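You operate a simulated robot arm through the tools that you are given. There is no shell and no other tool.

You are at the controls of a simulated two-armed robot. One attempt, no reset.

Task
Screw the lid back on the grey grease pot.

Only the result counts: the job must be done as asked and must still hold three seconds after the hand-in. Knocking over, shifting, dropping, spilling or breaking anything else fails it. A push-on lid holds only when it is set on centred and level and pressed home; a screw cap is set on level and turned clockwise until tight.

Robot
Two 7-joint arms with two-finger parallel grippers on one trunk, on a base that drives. Base frame: it is fixed to the floor where the robot stands at the start and does not move with it; the origin is under the middle of the robot, x ahead of it, y to its left, z up. Readings come in m, rad, newtons and seconds.
The left shoulder is at the start at [0.07, 0.188, 1.115], the right one opposite. With the tool pointing down near the work surface each hand reaches from about 0.3 to 0.78 m from the robot's upright axis, wherever it stands, measured 20 degrees to its own side. Payload 3.91 kg a hand.
The TCP of each hand is the grasp point between the finger pads, 0.03 m short of the fingertips. In the tool frame z runs along the fingers and y along their closing line. The gripper opens to 0.11 m. The fingers are 0.02 m wide and 0.01 m thick; the gripper's body (0.048 by 0.112 m) begins 0.055 m behind the TCP.
Orientation is told as [roll, pitch, yaw] about the base's x, y, z axes, in that order, counted from this pose: with the fingers straight down and closing along the base's y, the tool's x points along the base's -x, its y along +y and its z along -z.

Tools
- The arms move only by the tool servo_tool. It takes "left_series", "right_series" or both (then of equal length, played together; a hand with none holds still); each is one flat list of numbers, 7 for each row, row after row: the shift along the tool's x, y, z in units of 30 mm (1.0 is 30 mm), then the turn, a rotation vector about the tool's x, y, z in units of 4 degrees (1.0 is 4 degrees), then the opening, from 0 (shut) to 1 (fully open). In form: [x, y, z, wx, wy, wz, hand, x, y, z, wx, wy, wz, hand, ...]. A call has 1 to 20 rows; each row shifts and turns the commanded pose from where the row before left it, along the tool's axes as they then stand. A call with a number of a shift or a turn outside -1 to 1 is refused whole. A row lasts 0.2 s, in which the tool goes at most 0.05 m and 0.15 rad; a call with a longer step from one row to the next is refused whole, and so is a gripper value outside its range. A pose out of reach is approached as far as the arm can. The call stops where the force on the tool passes 40 N (or 10 N more than at its start, if that is more) or the arm is blocked; 0.2 s more then pass. The fingers move at their own pace (about 0.072 m/s each) and stop on an object; they squeeze with about 31 N. The grip force told is the motor's: it shows also when the fingers shut on nothing. Time passes only in rows, and 0.2 s behind the last, so rows that do not move let the fingers close. It gives the time, the measured TCP pose, the force on the tool (base axes), the opening and the grip force at its end, in the units of the frame above (readings bear some noise), with the torque about the TCP (base axes, N m) and any sound that the robot's microphone picked up, and new pictures: "views" is both (left out), scene, wrist or none (wrist: the cameras of the hands that moved).
- Cameras (640 x 400 px; columns grow to the right, rows downward): "scene" is now at [0.1363, -0.0017, 1.3434]; the picture's right is [-0.00, -1.00, 0.00], its down [-0.57, 0.00, -0.82] and it looks along [0.82, -0.00, -0.57] (base axes); focal length 253 px, centre (320, 200). "left" rides on the left gripper at [0.072, -0.017, -0.103] in its tool frame; the picture's right is [0.23, 0.97, 0.00], its down [-0.76, 0.18, -0.62] and it looks along [-0.61, 0.14, 0.78] (tool axes); focal length 222 px, centre (320, 200). "right" rides on the right gripper at [0.072, 0.017, -0.103] in its tool frame; the picture's right is [-0.23, 0.97, 0.00], its down [-0.76, -0.18, -0.62] and it looks along [-0.61, -0.14, 0.78] (tool axes); focal length 222 px, centre (320, 200). There is no depth. A picture from a camera that has moved, and an enlarged one, comes with that camera's place and axes in the base frame and with its lens.
- slide_trunk(by): slides the trunk up (or, below 0, down) by that many m; the arms and the scene camera ride with it, the base frame stays. It gives what a move gives, with no picture.
- roll_base(legs): drives the robot by 1 to 6 legs, each [ahead, turn to the left] in m and rad, along the robot's own axes; the way and the turn of a leg run together, so that a leg with both is an arc; at most 1.5 m and 3.142 rad a leg. The arms and the cameras ride along, it lands a little off, and it stops where it bumps. It gives what a move gives, and a new picture of the scene camera.
- aim_head(pan, tilt): turns the head with the scene camera to pan (to the left, within 1.501 rad either way) and tilt (down, from -0.506 to 1.204), counted from straight ahead of the robot. It gives what a move gives, and a new picture of the scene camera.
- inspect(camera, box): a new picture of the part [left, top, right, bottom] of that camera's present view, enlarged. The clock stands still meanwhile.
- finish_job(): hands the job in; it is judged then, once.

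Nothing tells you exact positions but the pictures and the camera data. Unless the task says otherwise, let go and move clear before handing in.

The tools are called after "Request:" as name(argument=value, ...) on one line, values as JSON. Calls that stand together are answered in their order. servo_tool: Moves the arms, as the interface text tells. Its arguments: {"type":"object","properties":{"left_series":{"type":"array"},"right_series":{"type":"array"},"views":{"type":"string","enum":["both","scene","wrist","none"]}},"required":[]} The other tools are called the same way: slide_trunk (by) slides the trunk up or down; roll_base (legs) drives the base; aim_head (pan, tilt) turns the head that bears the scene camera; inspect (camera, box) takes an enlarged picture of a part of a camera's view; finish_job () hands the job in.

At the start:

```text
t: 0.0
left_eef_pos: [0.5088, 0.2858, 1.19]
left_orientation: [0.0, 0.0, 0.0]
left_force: [-0.3, 0.5, 0.2]
left_torque: [-0.04, 0.02, -0.01]
left_width: 0.1099
left_grip_force: 0.0
right_eef_pos: [0.5915, -0.2238, 1.0649]
right_orientation: [0.001, 0.001, -0.002]
right_force: [-0.4, 1.3, -0.5]
right_torque: [-0.01, 0.01, 0.0]
right_width: 0.11
right_grip_force: 0.0
trunk travel left (down, up): [-0.625, 0.315]
robot x, y, heading: [-0.0028, 0.0007, -0.0]
head pan, tilt: [-0.002, 0.609]
```

scene: 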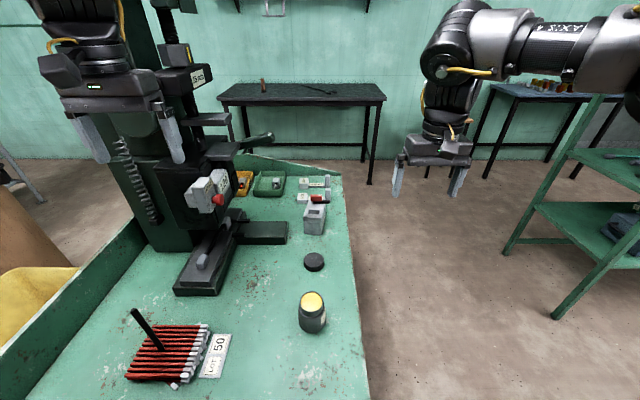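
right: 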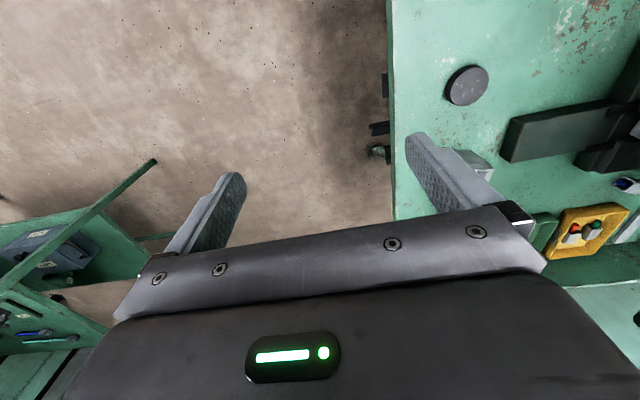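
left: 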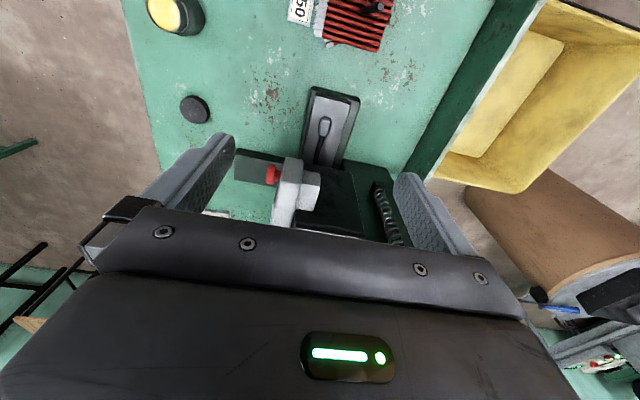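

I see a workbench with a drill press; a dark grey pot with yellow grease stands near the bench's right edge, and a black lid lies beyond it. I'll look closer at both before moving.

Request:
inspect(camera="scene", box=[260, 230, 380, 345])

Request:
inspect(camera="left", box=[120, 0, 280, 140])

Request:
inspect(camera="right", box=[400, 30, 540, 130])

```text
3.48 times, centred on (320, 288) of scene
camera zoom: at [0.1363, -0.0017, 1.3434], right [0.0, -1.0, 0.0], down [-0.57, 0.0, -0.82], along [0.82, 0.0, -0.57], focal length 879 px, centre (320, -104)
```

zoom: 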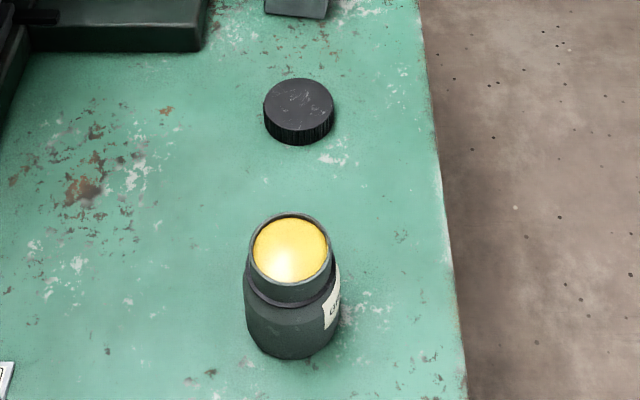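

```text
2.86 times, centred on (200, 70) of left
camera zoom: at [0.436, 0.2676, 1.2929], right [-0.23, 0.97, 0.0], down [0.76, 0.18, 0.62], along [0.61, 0.14, -0.78], focal length 635 px, centre (663, 571)
```

zoom: 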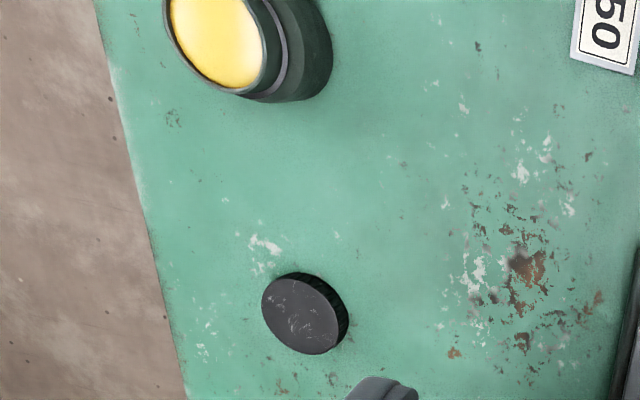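

```text
4.00 times, centred on (470, 80) of right
camera zoom: at [0.5199, -0.2074, 1.1681], right [0.23, 0.97, 0.0], down [0.76, -0.18, 0.62], along [0.61, -0.14, -0.78], focal length 888 px, centre (-280, 680)
```

zoom: 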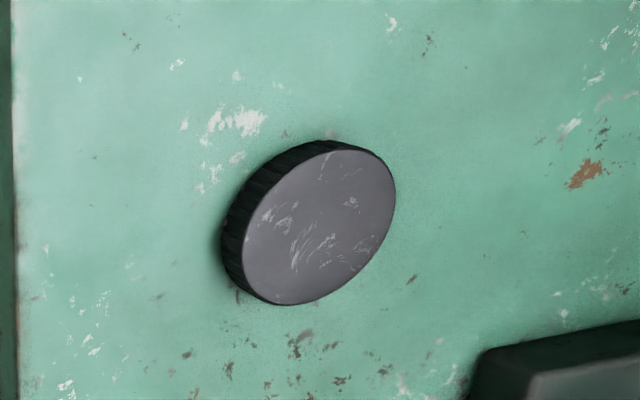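

The lid looks to be near (0.66, 0.017, top z≈0.76) and the pot near (0.48, 0.018, rim z≈0.815), about 7 cm from the bench's right edge. I plan to hold the pot with the right hand, coming level over the bench edge, and work the lid with the left hand from above. First I'll tilt the head down for a better look.

Request:
aim_head(pan=0.0, tilt=0.95)

```text
t: 0.8
left_eef_pos: [0.5079, 0.2859, 1.1898]
left_orientation: [0.001, 0.0, 0.0]
left_force: [1.7, 0.7, -0.3]
left_torque: [-0.01, -0.01, 0.02]
left_width: 0.1098
left_grip_force: 0.1
right_eef_pos: [0.5921, -0.2244, 1.0665]
right_orientation: [0.001, 0.0, 0.0]
right_force: [-0.2, 0.7, 0.0]
right_torque: [0.01, 0.01, 0.02]
right_width: 0.1098
right_grip_force: 0.1
trunk travel left (down, up): [-0.625, 0.315]
robot x, y, heading: [0.0008, -0.0011, 0.0]
head pan, tilt: [0.0, 0.949]
camera scene: at [0.121, -0.0016, 1.3159], right [0.0, -1.0, 0.0], down [-0.81, 0.0, -0.58], along [0.58, 0.0, -0.81], focal length 253 px, centre (320, 200)
```

scene: 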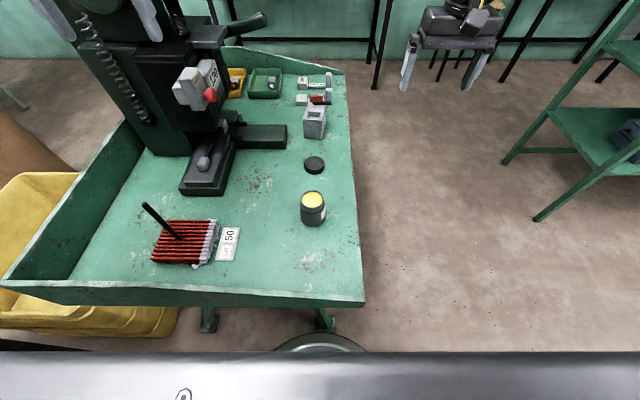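

The bench's right edge is near y≈-0.10 and its front edge near x≈0.26. I'll zoom in on the pot and lid to measure them.

Request:
inspect(camera="scene", box=[270, 140, 370, 240])

Request:
inspect(camera="scene", box=[130, 50, 380, 280])

```text
4.00 times, centred on (320, 190) of scene
camera zoom: at [0.121, -0.0016, 1.3159], right [0.0, -1.0, 0.0], down [-0.81, 0.0, -0.58], along [0.58, 0.0, -0.81], focal length 1010 px, centre (320, 240)
```

zoom: 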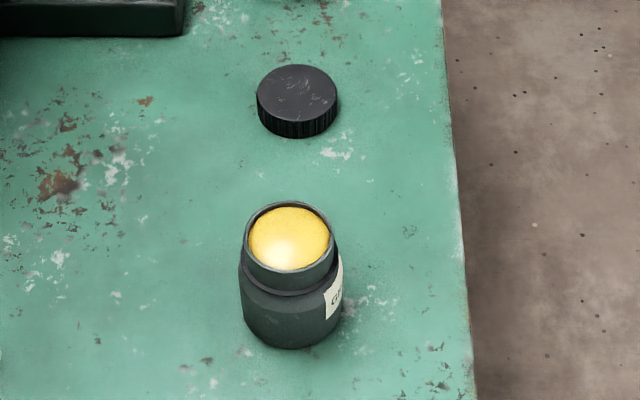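

```text
1.74 times, centred on (255, 165) of scene
camera zoom: at [0.121, -0.0016, 1.3159], right [0.0, -1.0, 0.0], down [-0.81, 0.0, -0.58], along [0.58, 0.0, -0.81], focal length 439 px, centre (433, 261)
```

zoom: 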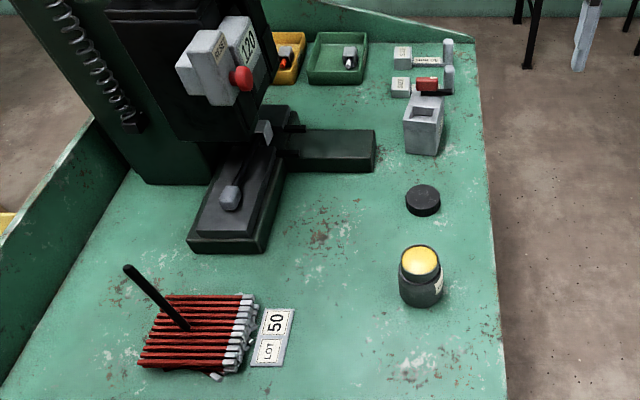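

The bench holds a drill press, pencils and trays on the left, with the pot and lid in the clear on the right. I'll bring the left hand high over the lid, moving sideways first to stay clear of the drill press, while the right hand turns to point level to the left.

Request:
servo_tool(left_series=[0, -1, 0, 0, 0, 0, 1, 0, -1, 0, 0, 0, 0, 1, 0, -1, 0, 0, 0, 0, 1, 0, -1, 0, 0, 0, 0, 1, 0, -1, 0, 0, 0, 0, 1, 0, -1, 0, 0, 0, 0, 1, 0, -1, 0, 0, 0, 0, 1, 0, -1, 0, 0, 0, 0, 1, -1, -1, 0, 0, 0, 0, 1, -1, 0, 0, 0, 0, 0, 1, -1, 0, 0, 0, 0, 0, 1, -1, 0, 0, 0, 0, 0, 1, -1, 0, 0, 0, 0, 0, 1, 0, 0, 0, 0, 0, 0, 1], views="both")

```text
t: 3.8
left_eef_pos: [0.5706, 0.0214, 1.1884]
left_orientation: [-0.009, 0.002, 0.01]
left_force: [-0.6, 0.2, 0.3]
left_torque: [0.02, 0.03, -0.03]
left_width: 0.11
left_grip_force: 0.0
left hand out of reach, approached as far as the arm can: row 11, 12, 13
right_eef_pos: [0.5926, -0.2247, 1.0646]
right_orientation: [0.001, 0.0, 0.001]
right_force: [-0.3, -0.2, 0.1]
right_torque: [0.0, 0.0, 0.0]
right_width: 0.11
right_grip_force: 0.0
trunk travel left (down, up): [-0.625, 0.315]
robot x, y, heading: [0.0025, 0.0022, -0.004]
head pan, tilt: [0.0, 0.949]
camera scene: at [0.1209, -0.0024, 1.3158], right [0.0, -1.0, 0.0], down [-0.81, 0.0, -0.58], along [0.58, 0.0, -0.81], focal length 253 px, centre (320, 200)
camera left: at [0.4984, 0.0044, 1.2938], right [-0.24, 0.97, -0.01], down [0.76, 0.19, 0.62], along [0.6, 0.14, -0.78], focal length 222 px, centre (320, 200)
```

scene: 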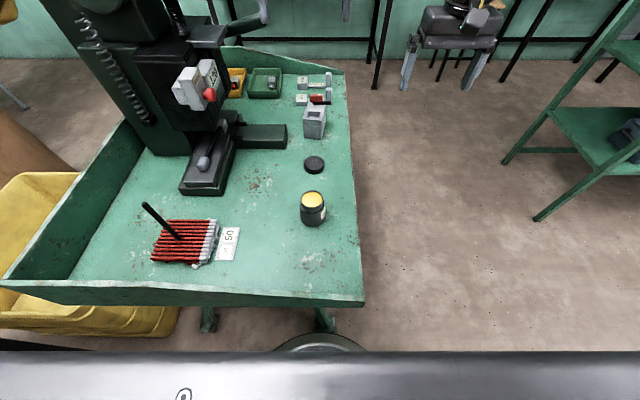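
left: 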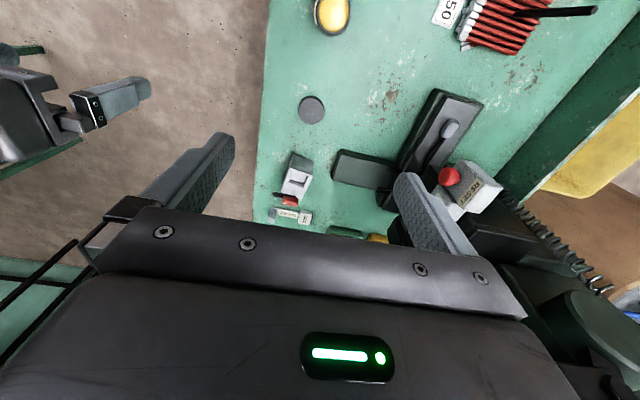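

The left arm hit its reach limit at this height; coming down will let it reach the lid. I'll zoom in from here to measure the pot and lid.

Request:
inspect(camera="left", box=[260, 0, 420, 140])

```text
2.86 times, centred on (340, 70) of left
camera zoom: at [0.4984, 0.0044, 1.2938], right [-0.24, 0.97, -0.01], down [0.76, 0.19, 0.62], along [0.6, 0.14, -0.78], focal length 635 px, centre (263, 571)
```

zoom: 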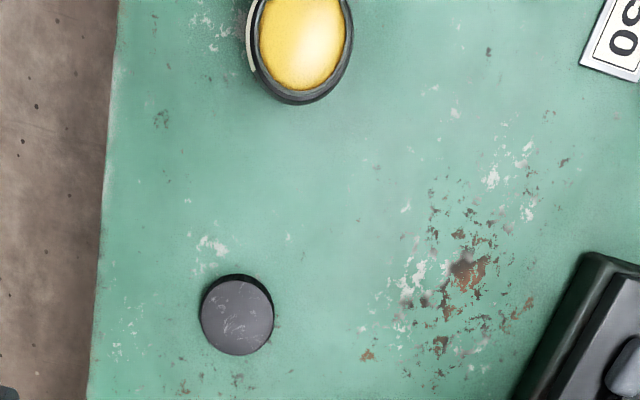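

The pot centre measures about (0.480, 0.0175) and the lid about (0.657, 0.0165). Now I'll rotate the right hand in place so its fingers point toward +y, with the camera on top.

Request:
servo_tool(right_series=[0, 0, 0, -1, 1, 1, 1, 0, 0, 0, -1, 1, 1, 1, 0, 0, 0, -1, 1, 1, 1, 0, 0, 0, -1, 1, 1, 1, 0, 0, 0, -1, 1, 1, 1, 0, 0, 0, -1, 1, 1, 1, 0, 0, 0, -1, 1, 1, 1, 0, 0, 0, -1, 1, 1, 1, 0, 0, 0, -1, 1, 1, 1, 0, 0, 0, -1, 1, 1, 1, 0, 0, 0, -1, 1, 1, 1, 0, 0, 0, -1, 1, 1, 1, 0, 0, 0, -1, 1, 1, 1, 0, 0, 0, -1, 1, 1, 1, 0, 0, 0, -1, 1, 1, 1, 0, 0, 0, -1, 1, 1, 1, 0, 0, 0, -1, 1, 1, 1, 0, 0, 0, -0.32, 0.32, 0.32, 1], views="both")

```text
t: 7.2
left_eef_pos: [0.5705, 0.0226, 1.1917]
left_orientation: [-0.013, 0.001, 0.009]
left_force: [-0.1, 0.6, -0.1]
left_torque: [0.01, -0.04, -0.03]
left_width: 0.1099
left_grip_force: 0.0
right_eef_pos: [0.6173, -0.2797, 1.1]
right_orientation: [0.615, 1.319, -0.798]
right_force: [25.0, 84.8, -0.9]
right_torque: [-9.18, 2.74, 3.41]
right_width: 0.1103
right_grip_force: 0.0
right hand out of reach, approached as far as the arm can: row 13, 14, 15, 16, 17
trunk travel left (down, up): [-0.625, 0.315]
robot x, y, heading: [-0.0016, 0.0006, 0.001]
head pan, tilt: [0.0, 0.949]
stopped in row 17 (right hand): the force on the tool passed its limit at 285 N (the readings are from after the stop); the commanded pose is now the measured one
camera scene: at [0.1197, -0.0029, 1.316], right [0.0, -1.0, 0.0], down [-0.81, 0.0, -0.58], along [0.58, 0.0, -0.81], focal length 253 px, centre (320, 200)
camera right: at [0.6354, -0.3643, 1.1937], right [0.99, 0.13, -0.08], down [0.05, -0.77, -0.64], along [-0.14, 0.62, -0.77], focal length 222 px, centre (320, 200)
```

scene: 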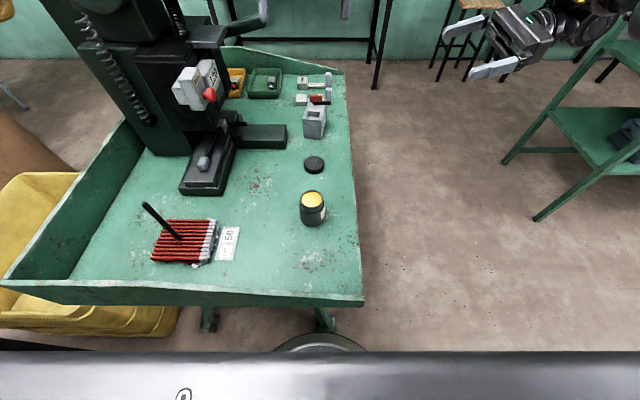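
right: 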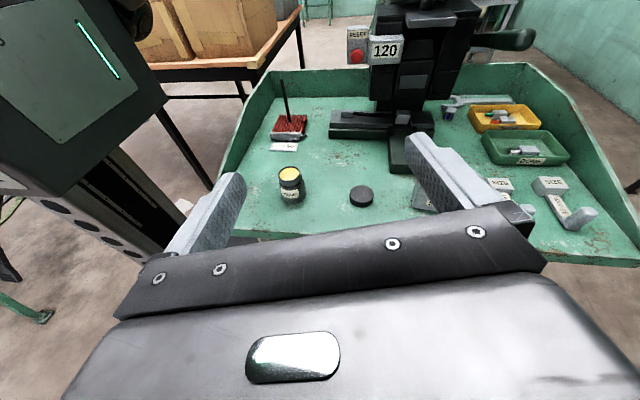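

The right hand stopped as it reached its limit, with the fingers nearly where I want them: toward +y and about 12° down. I'll check how the force settles, then move it toward the pot's side and lower, where reach is better.

Request:
servo_tool(right_series=[0, 0, 0, 0, 0, 0, 1], views="none")

Request:
inspect(camera="scene", box=[420, 0, 640, 120])

```text
t: 7.6
left_eef_pos: [0.5716, 0.0245, 1.1911]
left_orientation: [-0.015, -0.001, 0.014]
left_force: [-0.2, 0.2, -0.5]
left_torque: [0.03, 0.0, -0.02]
left_width: 0.1099
left_grip_force: 0.1
right_eef_pos: [0.6177, -0.2796, 1.0998]
right_orientation: [0.598, 1.318, -0.817]
right_force: [9.9, 39.6, -1.1]
right_torque: [-4.11, 1.05, 1.35]
right_width: 0.1099
right_grip_force: 0.0
trunk travel left (down, up): [-0.625, 0.315]
robot x, y, heading: [0.0029, 0.0004, -0.005]
head pan, tilt: [0.0, 0.949]
stopped in row 1 (right hand): the force on the tool passed its limit at 103 N (the readings are from after the stop); the commanded pose is now the measured one
```

```text
2.91 times, centred on (530, 60) of scene
camera zoom: at [0.1211, -0.0017, 1.3158], right [0.0, -1.0, 0.0], down [-0.81, 0.0, -0.58], along [0.58, 0.0, -0.81], focal length 735 px, centre (-291, 607)
```

zoom: 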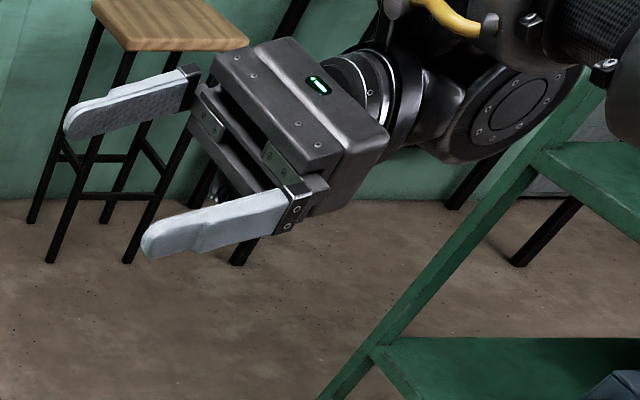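

The leftover force pushes the hand toward +y, so the wrist is probably folding against its own forearm. I'll relieve it by moving toward +y, inward and down.

Request:
servo_tool(right_series=[-0.43, -0.65, 0.77, 0, 0, 0, 1, -0.43, -0.65, 0.77, 0, 0, 0, 1, -0.43, -0.65, 0.77, 0, 0, 0, 1], views="none")

```text
t: 8.0
left_eef_pos: [0.5718, 0.0241, 1.1906]
left_orientation: [-0.016, 0.0, 0.01]
left_force: [-0.7, -0.1, -0.1]
left_torque: [0.03, -0.01, 0.01]
left_width: 0.1098
left_grip_force: 0.1
right_eef_pos: [0.6182, -0.2796, 1.0977]
right_orientation: [0.577, 1.32, -0.835]
right_force: [4.9, 23.4, -0.4]
right_torque: [-2.4, 0.59, 0.72]
right_width: 0.1098
right_grip_force: 0.0
right hand out of reach, approached as far as the arm can: row 1
trunk travel left (down, up): [-0.625, 0.315]
robot x, y, heading: [0.0014, -0.0002, -0.002]
head pan, tilt: [0.0, 0.949]
stopped in row 1 (right hand): the force on the tool passed its limit at 56 N (the readings are from after the stop); the commanded pose is now the measured one
```

The force is falling but the pose is strained. I'll unwind part of the rotation and then re-approach from a lower position.

Request:
servo_tool(right_series=[0, 0, 0, 1, -1, -1, 1, 0, 0, 0, 1, -1, -1, 1, 0, 0, 0, 1, -1, -1, 1, 0, 0, 0, 1, -1, -1, 1, 0, 0, 0, 1, -1, -1, 1, 0, 0, 0, 1, -1, -1, 1], views="scene")

```text
t: 8.2
left_eef_pos: [0.5707, 0.0236, 1.1914]
left_orientation: [-0.017, 0.0, 0.013]
left_force: [-0.1, 0.3, 0.2]
left_torque: [0.03, 0.0, 0.01]
left_width: 0.11
left_grip_force: 0.0
right_eef_pos: [0.6184, -0.2802, 1.0949]
right_orientation: [0.539, 1.305, -0.869]
right_force: [4.2, 20.5, -0.6]
right_torque: [-2.18, 0.46, 0.61]
right_width: 0.1102
right_grip_force: 0.0
trunk travel left (down, up): [-0.625, 0.315]
robot x, y, heading: [0.0033, -0.0022, -0.006]
head pan, tilt: [0.0, 0.949]
stopped in row 1 (right hand): the force on the tool passed its limit at 88 N (the readings are from after the stop); the commanded pose is now the measured one
camera scene: at [0.1207, -0.0016, 1.3159], right [0.0, -1.0, 0.0], down [-0.81, 0.0, -0.58], along [0.58, 0.0, -0.81], focal length 253 px, centre (320, 200)
```

scene: 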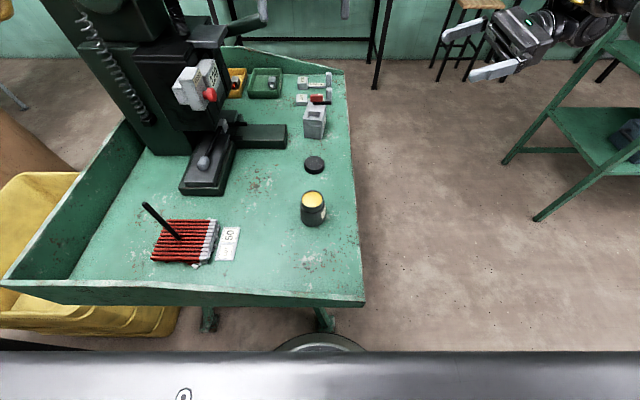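

I need to see what the right arm is touching, so I'll turn the head toward it.

Request:
aim_head(pan=-0.75, tilt=0.35)

```text
t: 9.3
left_eef_pos: [0.5709, 0.0248, 1.1927]
left_orientation: [-0.015, 0.0, 0.013]
left_force: [-0.8, 0.5, -0.5]
left_torque: [-0.01, 0.03, -0.02]
left_width: 0.1103
left_grip_force: 0.1
right_eef_pos: [0.6186, -0.2804, 1.0965]
right_orientation: [0.543, 1.306, -0.862]
right_force: [10.1, 34.3, -0.7]
right_torque: [-3.67, 1.08, 1.31]
right_width: 0.11
right_grip_force: 0.1
trunk travel left (down, up): [-0.625, 0.315]
robot x, y, heading: [0.0003, 0.0028, 0.001]
head pan, tilt: [-0.75, 0.351]
camera scene: at [0.1163, -0.0653, 1.3669], right [-0.68, -0.73, 0.0], down [-0.25, 0.23, -0.94], along [0.69, -0.64, -0.34], focal length 253 px, centre (320, 200)
```

scene: 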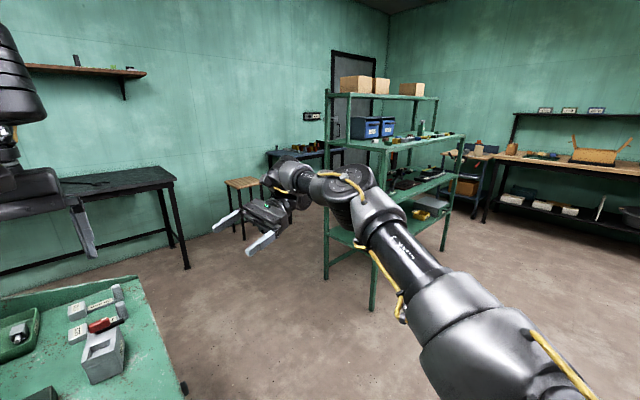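

Request:
inspect(camera="scene", box=[190, 130, 430, 290])

```text
2.50 times, centred on (310, 210) of scene
camera zoom: at [0.1163, -0.0653, 1.3669], right [-0.68, -0.73, 0.0], down [-0.25, 0.23, -0.94], along [0.69, -0.64, -0.34], focal length 632 px, centre (345, 175)
```

zoom: 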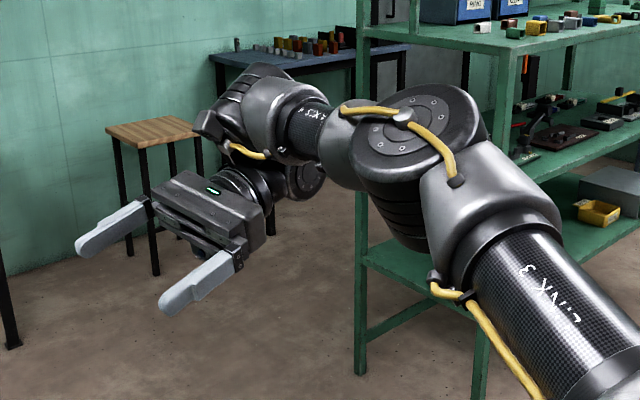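

The hand has folded back against its own forearm; nothing else is touched. I'll ease it out along the force direction in small steps.

Request:
servo_tool(right_series=[0, 0, 0.5, 0.3, -0.3, -0.3, 1], views="none")

```text
t: 9.8
left_eef_pos: [0.571, 0.0254, 1.1912]
left_orientation: [-0.017, -0.002, 0.013]
left_force: [-0.9, 0.2, 0.5]
left_torque: [-0.03, 0.02, 0.0]
left_width: 0.1101
left_grip_force: 0.0
right_eef_pos: [0.6193, -0.2694, 1.0964]
right_orientation: [0.535, 1.273, -0.857]
right_force: [3.7, 21.1, 1.9]
right_torque: [-2.74, 0.41, 0.56]
right_width: 0.1099
right_grip_force: 0.1
right hand out of reach, approached as far as the arm can: row 1
trunk travel left (down, up): [-0.625, 0.315]
robot x, y, heading: [0.0025, -0.0027, -0.004]
head pan, tilt: [-0.75, 0.351]
stopped in row 1 (right hand): the force on the tool passed its limit at 63 N (the readings are from after the stop); the commanded pose is now the measured one
```

Request:
servo_tool(right_series=[0, 0, 0.3, 0.6, -0.6, -0.6, 1, 0, 0, 0.3, 0.6, -0.6, -0.6, 1, 0, 0, 0.3, 0.6, -0.6, -0.6, 1, 0, 0, 0.3, 0.6, -0.6, -0.6, 1], views="none")

```text
t: 10.8
left_eef_pos: [0.5718, 0.0245, 1.191]
left_orientation: [-0.019, 0.0, 0.012]
left_force: [0.1, -0.3, 0.3]
left_torque: [-0.01, -0.02, 0.02]
left_width: 0.11
left_grip_force: 0.1
right_eef_pos: [0.6123, -0.2362, 1.0853]
right_orientation: [0.511, 1.042, -0.695]
right_force: [0.1, -0.1, -0.5]
right_torque: [0.02, -0.03, 0.01]
right_width: 0.1101
right_grip_force: 0.0
trunk travel left (down, up): [-0.625, 0.315]
robot x, y, heading: [0.0011, 0.0014, 0.001]
head pan, tilt: [-0.75, 0.351]
```

It is free now, with the force at zero. I'll move the right hand lower and nearer while keeping this orientation, so the forearm lines up better with the fingers before I finish the rotation.

Request:
servo_tool(right_series=[-0.487, -0.695, 0.74, 0, 0, 0, 1, -0.487, -0.695, 0.74, 0, 0, 0, 1, -0.487, -0.695, 0.74, 0, 0, 0, 1, -0.487, -0.695, 0.74, 0, 0, 0, 1, -0.487, -0.695, 0.74, 0, 0, 0, 1, -0.487, -0.695, 0.74, 0, 0, 0, 1], views="scene")

```text
t: 12.2
left_eef_pos: [0.571, 0.0226, 1.1923]
left_orientation: [-0.016, -0.001, 0.012]
left_force: [0.2, -0.3, 0.1]
left_torque: [0.04, 0.04, 0.0]
left_width: 0.1104
left_grip_force: 0.1
right_eef_pos: [0.5557, -0.2482, 0.9132]
right_orientation: [0.516, 1.043, -0.686]
right_force: [0.0, 0.3, -0.5]
right_torque: [0.02, 0.01, -0.01]
right_width: 0.11
right_grip_force: 0.0
right hand out of reach, approached as far as the arm can: row 2, 3, 4, 5, 6
trunk travel left (down, up): [-0.625, 0.315]
robot x, y, heading: [-0.0013, 0.0012, -0.002]
head pan, tilt: [-0.75, 0.351]
camera scene: at [0.1165, -0.0666, 1.367], right [-0.68, -0.73, 0.0], down [-0.25, 0.24, -0.94], along [0.69, -0.64, -0.34], focal length 253 px, centre (320, 200)
```

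scene: 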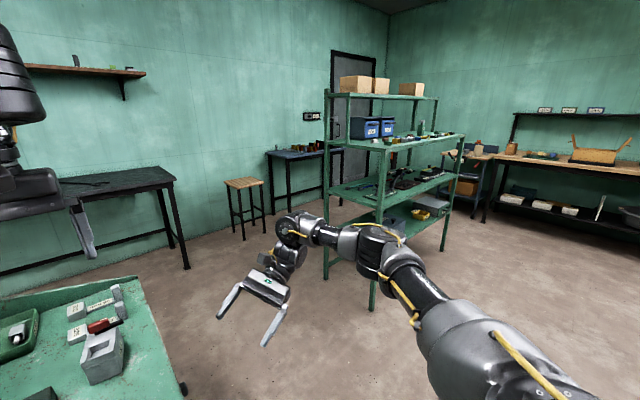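

With this arm, fingers pointing straight to +y need a sharp wrist fold. A diagonal approach from the near right suits it better, with the fingers about 45° between +x and +y and tilted 15° down, so I'll rotate to that.

Request:
servo_tool(right_series=[0, 0, 0, -0.997, 0.0305, 0.605, 1, 0, 0, 0, -0.997, 0.0305, 0.605, 1, 0, 0, 0, -0.997, 0.0305, 0.605, 1, 0, 0, 0, -0.997, 0.0305, 0.605, 1, 0, 0, 0, -0.997, 0.0305, 0.605, 1, 0, 0, 0, -0.997, 0.0305, 0.605, 1, 0, 0, 0, -0.997, 0.0305, 0.605, 1, 0, 0, 0, -0.997, 0.0305, 0.605, 1, 0, 0, 0, -0.997, 0.0305, 0.605, 1, 0, 0, 0, -0.997, 0.0305, 0.605, 1, 0, 0, 0, -0.997, 0.0305, 0.605, 1, 0, 0, 0, -0.997, 0.0305, 0.605, 1, 0, 0, 0, -0.997, 0.0305, 0.605, 1, 0, 0, 0, -0.997, 0.0305, 0.605, 1, 0, 0, 0, -0.997, 0.0305, 0.605, 1], views="scene")

```text
t: 15.4
left_eef_pos: [0.5708, 0.0235, 1.1915]
left_orientation: [-0.015, -0.002, 0.013]
left_force: [0.4, -0.8, 0.7]
left_torque: [-0.04, -0.02, -0.02]
left_width: 0.1098
left_grip_force: 0.1
right_eef_pos: [0.7078, -0.4231, 0.8967]
right_orientation: [0.226, 1.308, -2.039]
right_force: [1.2, 0.6, -0.2]
right_torque: [-0.03, -0.02, 0.02]
right_width: 0.1101
right_grip_force: 0.1
right hand out of reach, approached as far as the arm can: row 1, 2, 3, 4, 5, 6, 7, 8, 9, 10, 11, 12, 13, 14, 15
trunk travel left (down, up): [-0.625, 0.315]
robot x, y, heading: [0.0012, -0.0017, 0.003]
head pan, tilt: [-0.75, 0.351]
camera scene: at [0.1161, -0.0655, 1.367], right [-0.68, -0.73, 0.0], down [-0.25, 0.23, -0.94], along [0.69, -0.64, -0.34], focal length 253 px, centre (320, 200)
```

scene: 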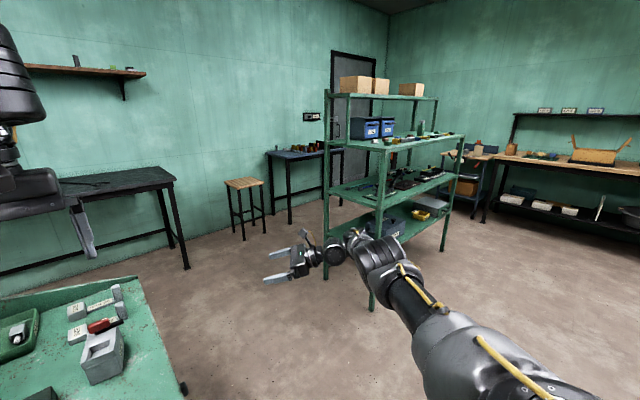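

Request:
servo_tool(right_series=[0, 0, 0, 0, 0, 0, 1, 0, 0, 0, 0, 0, 0, 1], views="none")

Request:
inspect(camera="scene", box=[240, 200, 600, 400])

```text
t: 16.0
left_eef_pos: [0.5711, 0.0231, 1.1905]
left_orientation: [-0.017, 0.0, 0.013]
left_force: [0.4, -0.9, 0.2]
left_torque: [0.03, 0.03, -0.02]
left_width: 0.11
left_grip_force: 0.0
right_eef_pos: [0.709, -0.4223, 0.8981]
right_orientation: [0.225, 1.306, -2.039]
right_force: [-0.5, -0.1, -0.7]
right_torque: [-0.01, 0.03, -0.03]
right_width: 0.11
right_grip_force: 0.0
trunk travel left (down, up): [-0.625, 0.315]
robot x, y, heading: [-0.0004, -0.0023, -0.001]
head pan, tilt: [-0.75, 0.351]
```

```text
1.78 times, centred on (420, 300) of scene
camera zoom: at [0.1163, -0.0652, 1.367], right [-0.68, -0.73, 0.0], down [-0.25, 0.23, -0.94], along [0.69, -0.64, -0.34], focal length 449 px, centre (142, 22)
```

zoom: 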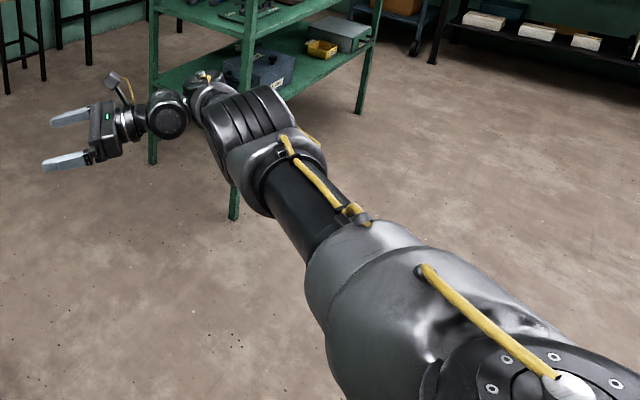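

The next command starts from the actual pose, which is good. The hand is now oriented as wanted (fingers about 50° toward the left, 15° down), so I'll slide it sideways toward the pre-grasp point in stages.

Request:
servo_tool(right_series=[-0.05, -0.963, 0.153, 0, 0, 0, 1, -0.05, -0.963, 0.153, 0, 0, 0, 1, -0.05, -0.963, 0.153, 0, 0, 0, 1, -0.05, -0.963, 0.153, 0, 0, 0, 1, -0.05, -0.963, 0.153, 0, 0, 0, 1, -0.05, -0.963, 0.153, 0, 0, 0, 1], views="scene")

```text
t: 17.4
left_eef_pos: [0.5703, 0.0228, 1.1926]
left_orientation: [-0.015, 0.0, 0.012]
left_force: [0.0, -0.7, -0.9]
left_torque: [0.0, 0.01, 0.0]
left_width: 0.1104
left_grip_force: 0.0
right_eef_pos: [0.7013, -0.4083, 0.8504]
right_orientation: [0.223, 1.309, -2.037]
right_force: [-0.4, 0.5, -0.2]
right_torque: [0.0, 0.02, -0.01]
right_width: 0.1101
right_grip_force: 0.0
right hand out of reach, approached as far as the arm can: row 1, 2, 3, 4, 5, 6
trunk travel left (down, up): [-0.625, 0.315]
robot x, y, heading: [0.0001, 0.0004, -0.0]
head pan, tilt: [-0.75, 0.351]
camera scene: at [0.1165, -0.0659, 1.367], right [-0.68, -0.73, 0.0], down [-0.25, 0.23, -0.94], along [0.69, -0.64, -0.34], focal length 253 px, centre (320, 200)
```

scene: 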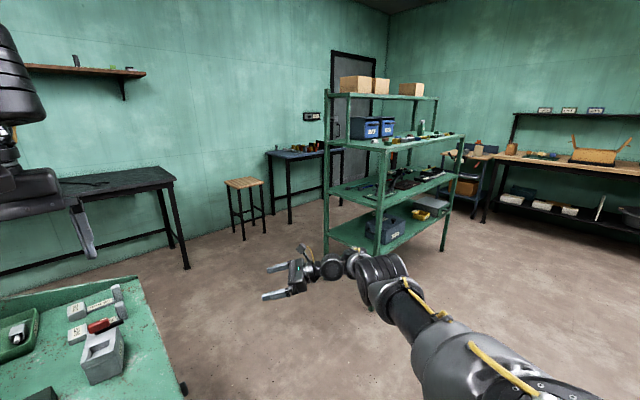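

The arm can't get in from this posture. I'll unwind the wrist back to its natural fingers-down pose and use a different hold: fingers tilted about 45° forward-down, which only takes a simple pitch of the wrist.

Request:
servo_tool(right_series=[0, 0, 0, 0.771, -0.33, -0.971, 1, 0, 0, 0, 0.771, -0.33, -0.971, 1, 0, 0, 0, 0.771, -0.33, -0.971, 1, 0, 0, 0, 0.771, -0.33, -0.971, 1, 0, 0, 0, 0.771, -0.33, -0.971, 1, 0, 0, 0, 0.771, -0.33, -0.971, 1, 0, 0, 0, 0.771, -0.33, -0.971, 1, 0, 0, 0, 0.771, -0.33, -0.971, 1, 0, 0, 0, 0.771, -0.33, -0.971, 1, 0, 0, 0, 0.771, -0.33, -0.971, 1, 0, 0, 0, 0.771, -0.33, -0.971, 1, 0, 0, 0, 0.771, -0.33, -0.971, 1, 0, 0, 0, 0.771, -0.33, -0.971, 1, 0, 0, 0, 0.771, -0.33, -0.971, 1], views="scene")

```text
t: 20.4
left_eef_pos: [0.5715, 0.024, 1.1921]
left_orientation: [-0.02, 0.0, 0.014]
left_force: [0.3, 0.1, 0.4]
left_torque: [-0.03, -0.02, -0.01]
left_width: 0.1096
left_grip_force: 0.0
right_eef_pos: [0.6907, -0.3953, 0.9392]
right_orientation: [0.526, 0.535, -0.775]
right_force: [0.0, -1.2, 0.4]
right_torque: [-0.01, 0.02, -0.03]
right_width: 0.1101
right_grip_force: 0.0
right hand out of reach, approached as far as the arm can: row 2, 3, 4, 5, 8, 10
trunk travel left (down, up): [-0.625, 0.315]
robot x, y, heading: [-0.0022, -0.0004, 0.002]
head pan, tilt: [-0.75, 0.351]
camera scene: at [0.1163, -0.065, 1.367], right [-0.68, -0.73, 0.0], down [-0.25, 0.23, -0.94], along [0.69, -0.64, -0.34], focal length 253 px, centre (320, 200)
```

scene: 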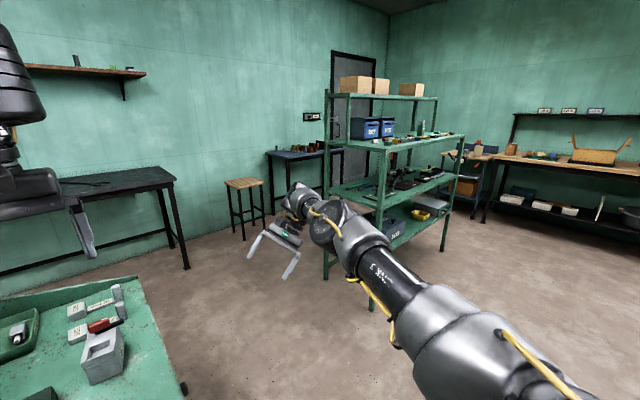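

Request:
servo_tool(right_series=[0, 0, 0, 0.766, -0.33, -0.969, 1, 0, 0, 0, 0.766, -0.33, -0.969, 1, 0, 0, 0, 0.766, -0.33, -0.969, 1, 0, 0, 0, 0.766, -0.33, -0.969, 1, 0, 0, 0, 0.766, -0.33, -0.969, 1, 0, 0, 0, 0.766, -0.33, -0.969, 1, 0, 0, 0, 0.766, -0.33, -0.969, 1, 0, 0, 0, 0.766, -0.33, -0.969, 1, 0, 0, 0, 0.766, -0.33, -0.969, 1, 0, 0, 0, 0.766, -0.33, -0.969, 1, 0, 0, 0, 0.766, -0.33, -0.969, 1, 0, 0, 0, 0.766, -0.33, -0.969, 1, 0, 0, 0, 0.766, -0.33, -0.969, 1, 0.9, 0.6, -0.5, 0, 0, 0, 1, 0.9, 0.6, -0.5, 0, 0, 0, 1, 0.9, 0.6, -0.5, 0, 0, 0, 1, 0.9, 0.6, -0.5, 0, 0, 0, 1, 0.9, 0.6, -0.5, 0, 0, 0, 1, 0.9, 0.6, 0, 0, 0, 0, 1], views="scene")

```text
t: 24.4
left_eef_pos: [0.5699, 0.0243, 1.1911]
left_orientation: [-0.014, 0.0, 0.01]
left_force: [0.1, -0.6, -1.3]
left_torque: [-0.02, -0.02, 0.02]
left_width: 0.1098
left_grip_force: 0.0
right_eef_pos: [0.515, -0.2412, 1.0191]
right_orientation: [0.002, -0.002, -0.002]
right_force: [0.3, 0.2, 0.4]
right_torque: [0.01, -0.04, 0.0]
right_width: 0.11
right_grip_force: 0.1
right hand out of reach, approached as far as the arm can: row 3, 4, 5, 6, 7
trunk travel left (down, up): [-0.625, 0.315]
robot x, y, heading: [-0.0006, 0.0024, 0.0]
head pan, tilt: [-0.75, 0.351]
camera scene: at [0.1157, -0.0653, 1.3671], right [-0.68, -0.73, 0.0], down [-0.25, 0.23, -0.94], along [0.69, -0.64, -0.34], focal length 253 px, centre (320, 200)
```

scene: 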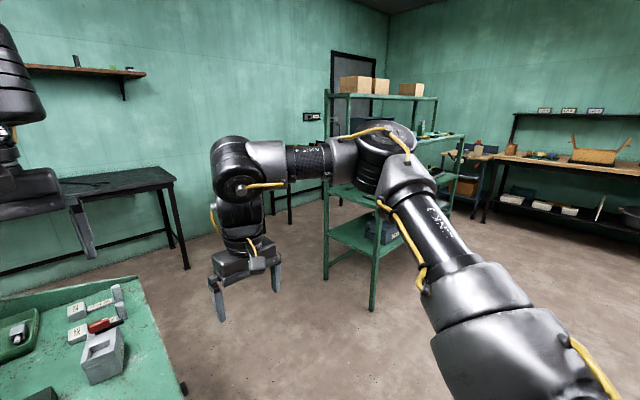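

The right hand is back in its natural pose with the elbow out to the right. Now I'll yaw it 40° and pitch the fingers forward to about 38° below level, with its camera underneath.

Request:
servo_tool(right_series=[0, 0, 0, 0, 0, -1, 1, 0, 0, 0, 0, 0, -1, 1, 0, 0, 0, 0, 0, -1, 1, 0, 0, 0, 0, 0, -1, 1, 0, 0, 0, 0, 0, -1, 1, 0, 0, 0, 0, 0, -1, 1, 0, 0, 0, 0, 0, -1, 1, 0, 0, 0, 0, 0, -1, 1, 0, 0, 0, 0, 0, -1, 1, 0, 0, 0, 0, 0, -1, 1, 0, 0, 0, 0, -1, 0, 1, 0, 0, 0, 0, -1, 0, 1, 0, 0, 0, 0, -1, 0, 1, 0, 0, 0, 0, -1, 0, 1, 0, 0, 0, 0, -1, 0, 1, 0, 0, 0, 0, -1, 0, 1, 0, 0, 0, 0, -1, 0, 1, 0, 0, 0, 0, -1, 0, 1, 0, 0, 0, 0, -1, 0, 1, 0, 0, 0, 0, -1, 0, 1], views="scene")

```text
t: 28.6
left_eef_pos: [0.5706, 0.0238, 1.1917]
left_orientation: [-0.016, -0.001, 0.011]
left_force: [0.2, -0.5, 0.0]
left_torque: [0.0, -0.01, 0.0]
left_width: 0.1098
left_grip_force: 0.1
right_eef_pos: [0.5161, -0.2446, 1.0184]
right_orientation: [0.002, -0.704, 0.696]
right_force: [0.4, 0.3, -0.8]
right_torque: [0.0, 0.01, -0.03]
right_width: 0.1098
right_grip_force: 0.0
trunk travel left (down, up): [-0.625, 0.315]
robot x, y, heading: [-0.0011, -0.0002, -0.001]
head pan, tilt: [-0.75, 0.351]
camera scene: at [0.116, -0.0661, 1.367], right [-0.68, -0.73, 0.0], down [-0.25, 0.24, -0.94], along [0.69, -0.64, -0.34], focal length 253 px, centre (320, 200)
```

scene: 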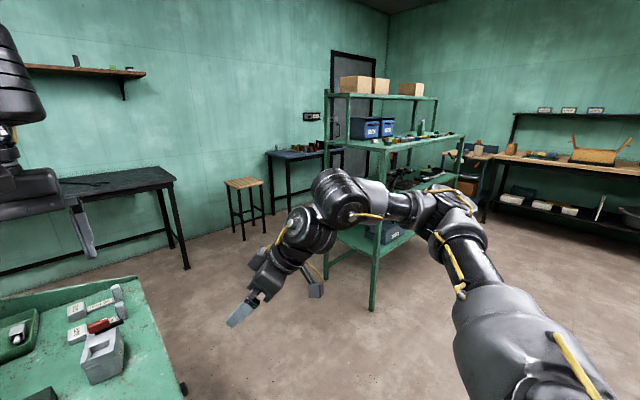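

Request:
inspect(camera="scene", box=[210, 150, 370, 350])

```text
2.00 times, centred on (290, 250) of scene
camera zoom: at [0.116, -0.0661, 1.367], right [-0.68, -0.73, 0.0], down [-0.25, 0.24, -0.94], along [0.69, -0.64, -0.34], focal length 505 px, centre (380, 100)
```

zoom: 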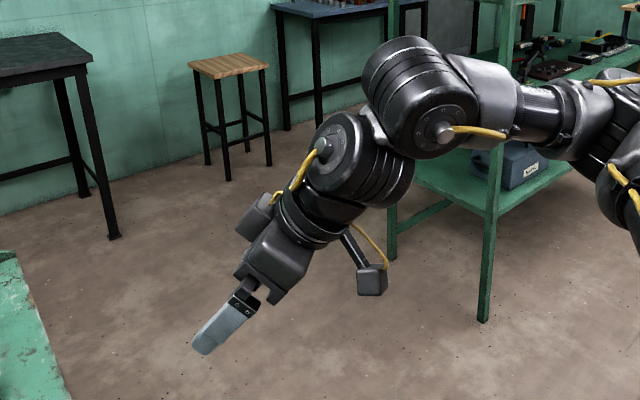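

Request:
inspect(camera="scene", box=[225, 230, 305, 330])

Request:
inspect(camera="right", box=[0, 0, 640, 400])

```text
4.00 times, centred on (265, 280) of scene
camera zoom: at [0.116, -0.0661, 1.367], right [-0.68, -0.73, 0.0], down [-0.25, 0.24, -0.94], along [0.69, -0.64, -0.34], focal length 1010 px, centre (540, -120)
```

zoom: 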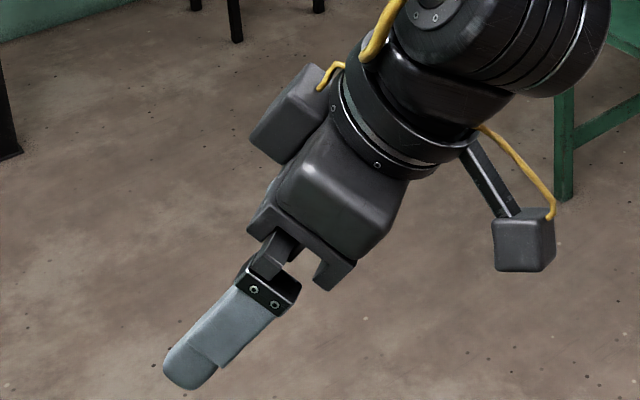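

```text
1.00 times, centred on (320, 200) of right (not enlarged: the box is as wide or as high as the picture)
camera zoom: at [0.4106, -0.3106, 1.0497], right [-0.49, 0.86, 0.15], down [0.25, -0.02, 0.97], along [0.83, 0.51, -0.2], focal length 222 px, centre (320, 200)
```

zoom: 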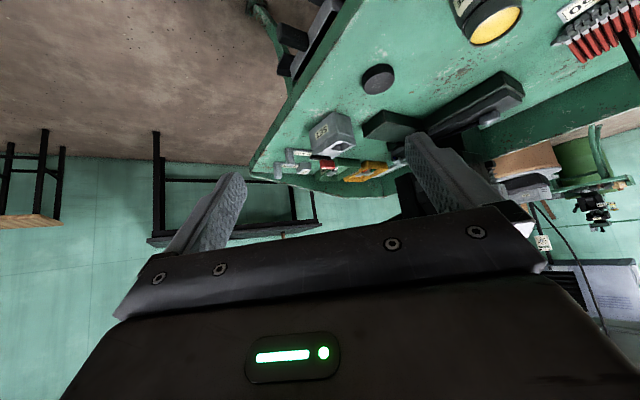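

The wrist pitches freely this way. I'll tilt a little more, to about 34° below level, and bring the hand down toward a pre-grasp point on the near-right side of the pot.

Request:
servo_tool(right_series=[0, 0, 0, 0, -1, 0, 1, 0, 0, 0, 0, -1, 0, 1, 0, 0, 0, 0, -1, 0, 1, 0, 0, 0, 0, -0.95, 0, 1, 0.537, 0.933, 0.495, 0, 0, 0, 1, 0.537, 0.933, 0.495, 0, 0, 0, 1, 0.537, 0.933, 0.495, 0, 0, 0, 1, 0.537, 0.933, 0.495, 0, 0, 0, 1, 0.537, 0.933, 0.495, 0, 0, 0, 1], views="none")

Request:
aim_head(pan=0.0, tilt=0.95)

```text
t: 30.6
left_eef_pos: [0.5702, 0.0315, 1.1913]
left_orientation: [-0.024, 0.0, 0.015]
left_force: [0.3, 1.2, -0.9]
left_torque: [-0.08, 0.02, -0.03]
left_width: 0.11
left_grip_force: 0.1
right_eef_pos: [0.4571, -0.1137, 0.9498]
right_orientation: [0.029, -0.982, 0.715]
right_force: [-1.0, -0.4, -1.8]
right_torque: [0.09, -0.11, -0.01]
right_width: 0.1102
right_grip_force: 0.0
right hand out of reach, approached as far as the arm can: row 7, 8, 9
trunk travel left (down, up): [-0.625, 0.315]
robot x, y, heading: [-0.0035, 0.0002, -0.005]
head pan, tilt: [-0.75, 0.351]
```

```text
t: 31.7
left_eef_pos: [0.5708, 0.0247, 1.1917]
left_orientation: [-0.017, 0.001, 0.013]
left_force: [0.5, -1.0, -0.1]
left_torque: [-0.01, -0.02, 0.0]
left_width: 0.1105
left_grip_force: 0.1
right_eef_pos: [0.4591, -0.1155, 0.9529]
right_orientation: [0.039, -0.991, 0.707]
right_force: [-0.1, -0.7, 0.0]
right_torque: [0.01, 0.01, 0.02]
right_width: 0.1099
right_grip_force: 0.1
trunk travel left (down, up): [-0.625, 0.315]
robot x, y, heading: [0.0008, -0.0014, 0.0]
head pan, tilt: [0.0, 0.949]
camera scene: at [0.1207, -0.0014, 1.3159], right [0.0, -1.0, 0.0], down [-0.81, 0.0, -0.58], along [0.58, 0.0, -0.81], focal length 253 px, centre (320, 200)
```

scene: 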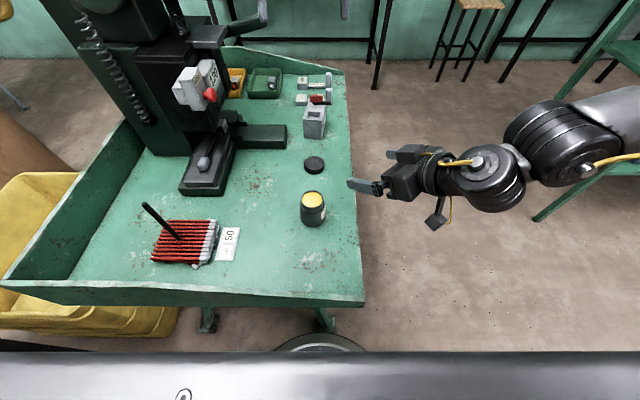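

The arm ran out of reach close in with this heading; the forearm comes in from the right, so a heading more toward +y should suit it. I'll yaw the hand another 30° in place.

Request:
servo_tool(right_series=[0, 0, 0, -0.888, 0, -0.6, 1, 0, 0, 0, -0.888, 0, -0.6, 1, 0, 0, 0, -0.888, 0, -0.6, 1, 0, 0, 0, -0.888, 0, -0.6, 1, 0, 0, 0, -0.888, 0, -0.6, 1, 0, 0, 0, -0.888, 0, -0.6, 1, 0, 0, 0, -0.888, 0, -0.6, 1], views="scene")

```text
t: 33.3
left_eef_pos: [0.5716, 0.0236, 1.1915]
left_orientation: [-0.016, -0.001, 0.011]
left_force: [0.1, 0.7, -0.8]
left_torque: [0.01, -0.02, 0.0]
left_width: 0.1103
left_grip_force: 0.0
right_eef_pos: [0.4617, -0.1296, 0.945]
right_orientation: [0.002, -0.976, 1.22]
right_force: [-0.7, 0.3, 0.3]
right_torque: [-0.01, 0.02, -0.02]
right_width: 0.1095
right_grip_force: 0.1
trunk travel left (down, up): [-0.625, 0.315]
robot x, y, heading: [0.0002, -0.0009, 0.001]
head pan, tilt: [0.0, 0.949]
camera scene: at [0.1211, -0.002, 1.3158], right [0.0, -1.0, 0.0], down [-0.81, 0.0, -0.58], along [0.58, 0.0, -0.81], focal length 253 px, centre (320, 200)
```

scene: 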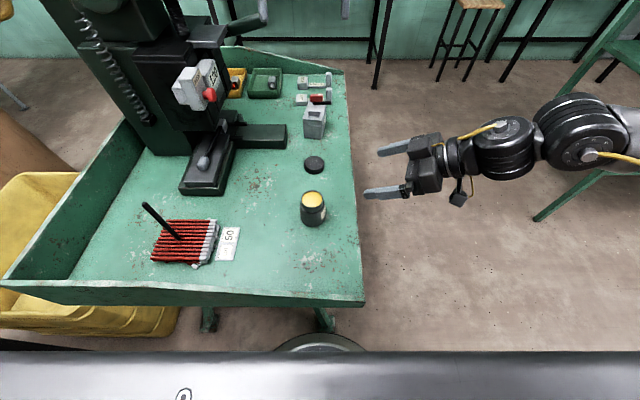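

That orientation is reached cleanly (heading 70°, 34° below level). Now I'll descend to the pre-grasp point short of the pot.

Request:
servo_tool(right_series=[0.55, 0.276, 0.673, 0, 0, 0, 1, 0.55, 0.276, 0.673, 0, 0, 0, 1, 0.55, 0.276, 0.673, 0, 0, 0, 1, 0.55, 0.276, 0.673, 0, 0, 0, 1, 0, 0, 0, 0, 0, 0, 1], views="both")

```text
t: 34.5
left_eef_pos: [0.5711, 0.0235, 1.1923]
left_orientation: [-0.016, 0.001, 0.012]
left_force: [-0.7, 0.2, 0.2]
left_torque: [0.0, 0.02, -0.01]
left_width: 0.1098
left_grip_force: 0.1
right_eef_pos: [0.4413, -0.0912, 0.8431]
right_orientation: [-0.001, -0.976, 1.219]
right_force: [-0.3, -0.3, -0.3]
right_torque: [-0.02, 0.0, -0.03]
right_width: 0.1099
right_grip_force: 0.0
trunk travel left (down, up): [-0.625, 0.315]
robot x, y, heading: [0.0014, 0.0023, -0.001]
head pan, tilt: [0.0, 0.949]
camera scene: at [0.1205, -0.0017, 1.3159], right [0.0, -1.0, 0.0], down [-0.81, 0.0, -0.58], along [0.58, 0.0, -0.81], focal length 253 px, centre (320, 200)
camera right: at [0.3812, -0.2044, 0.8398], right [-0.87, 0.45, 0.19], down [0.14, -0.15, 0.98], along [0.47, 0.88, 0.07], focal length 222 px, centre (320, 200)
```

scene: 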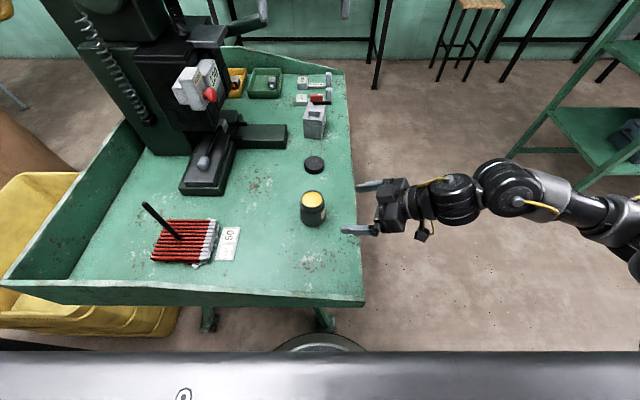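
right: 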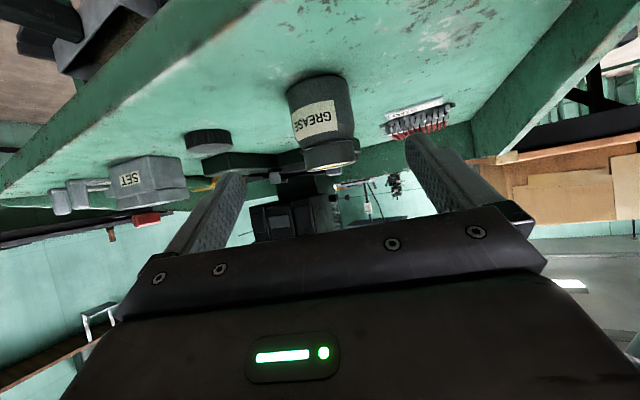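

I now have a near-level side view of the pot with its GREASE label (image upside down). I'll zoom in to measure its heights and line up.

Request:
inspect(camera="right", box=[170, 50, 410, 200])

```text
2.67 times, centred on (290, 125) of right
camera zoom: at [0.3812, -0.2044, 0.8398], right [-0.87, 0.45, 0.19], down [0.14, -0.15, 0.98], along [0.47, 0.88, 0.07], focal length 592 px, centre (400, 400)
```

zoom: 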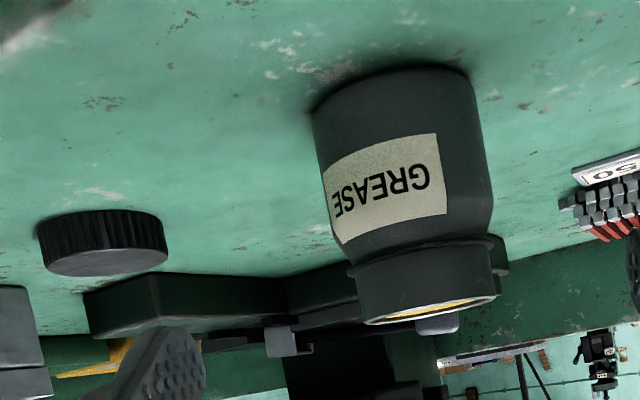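

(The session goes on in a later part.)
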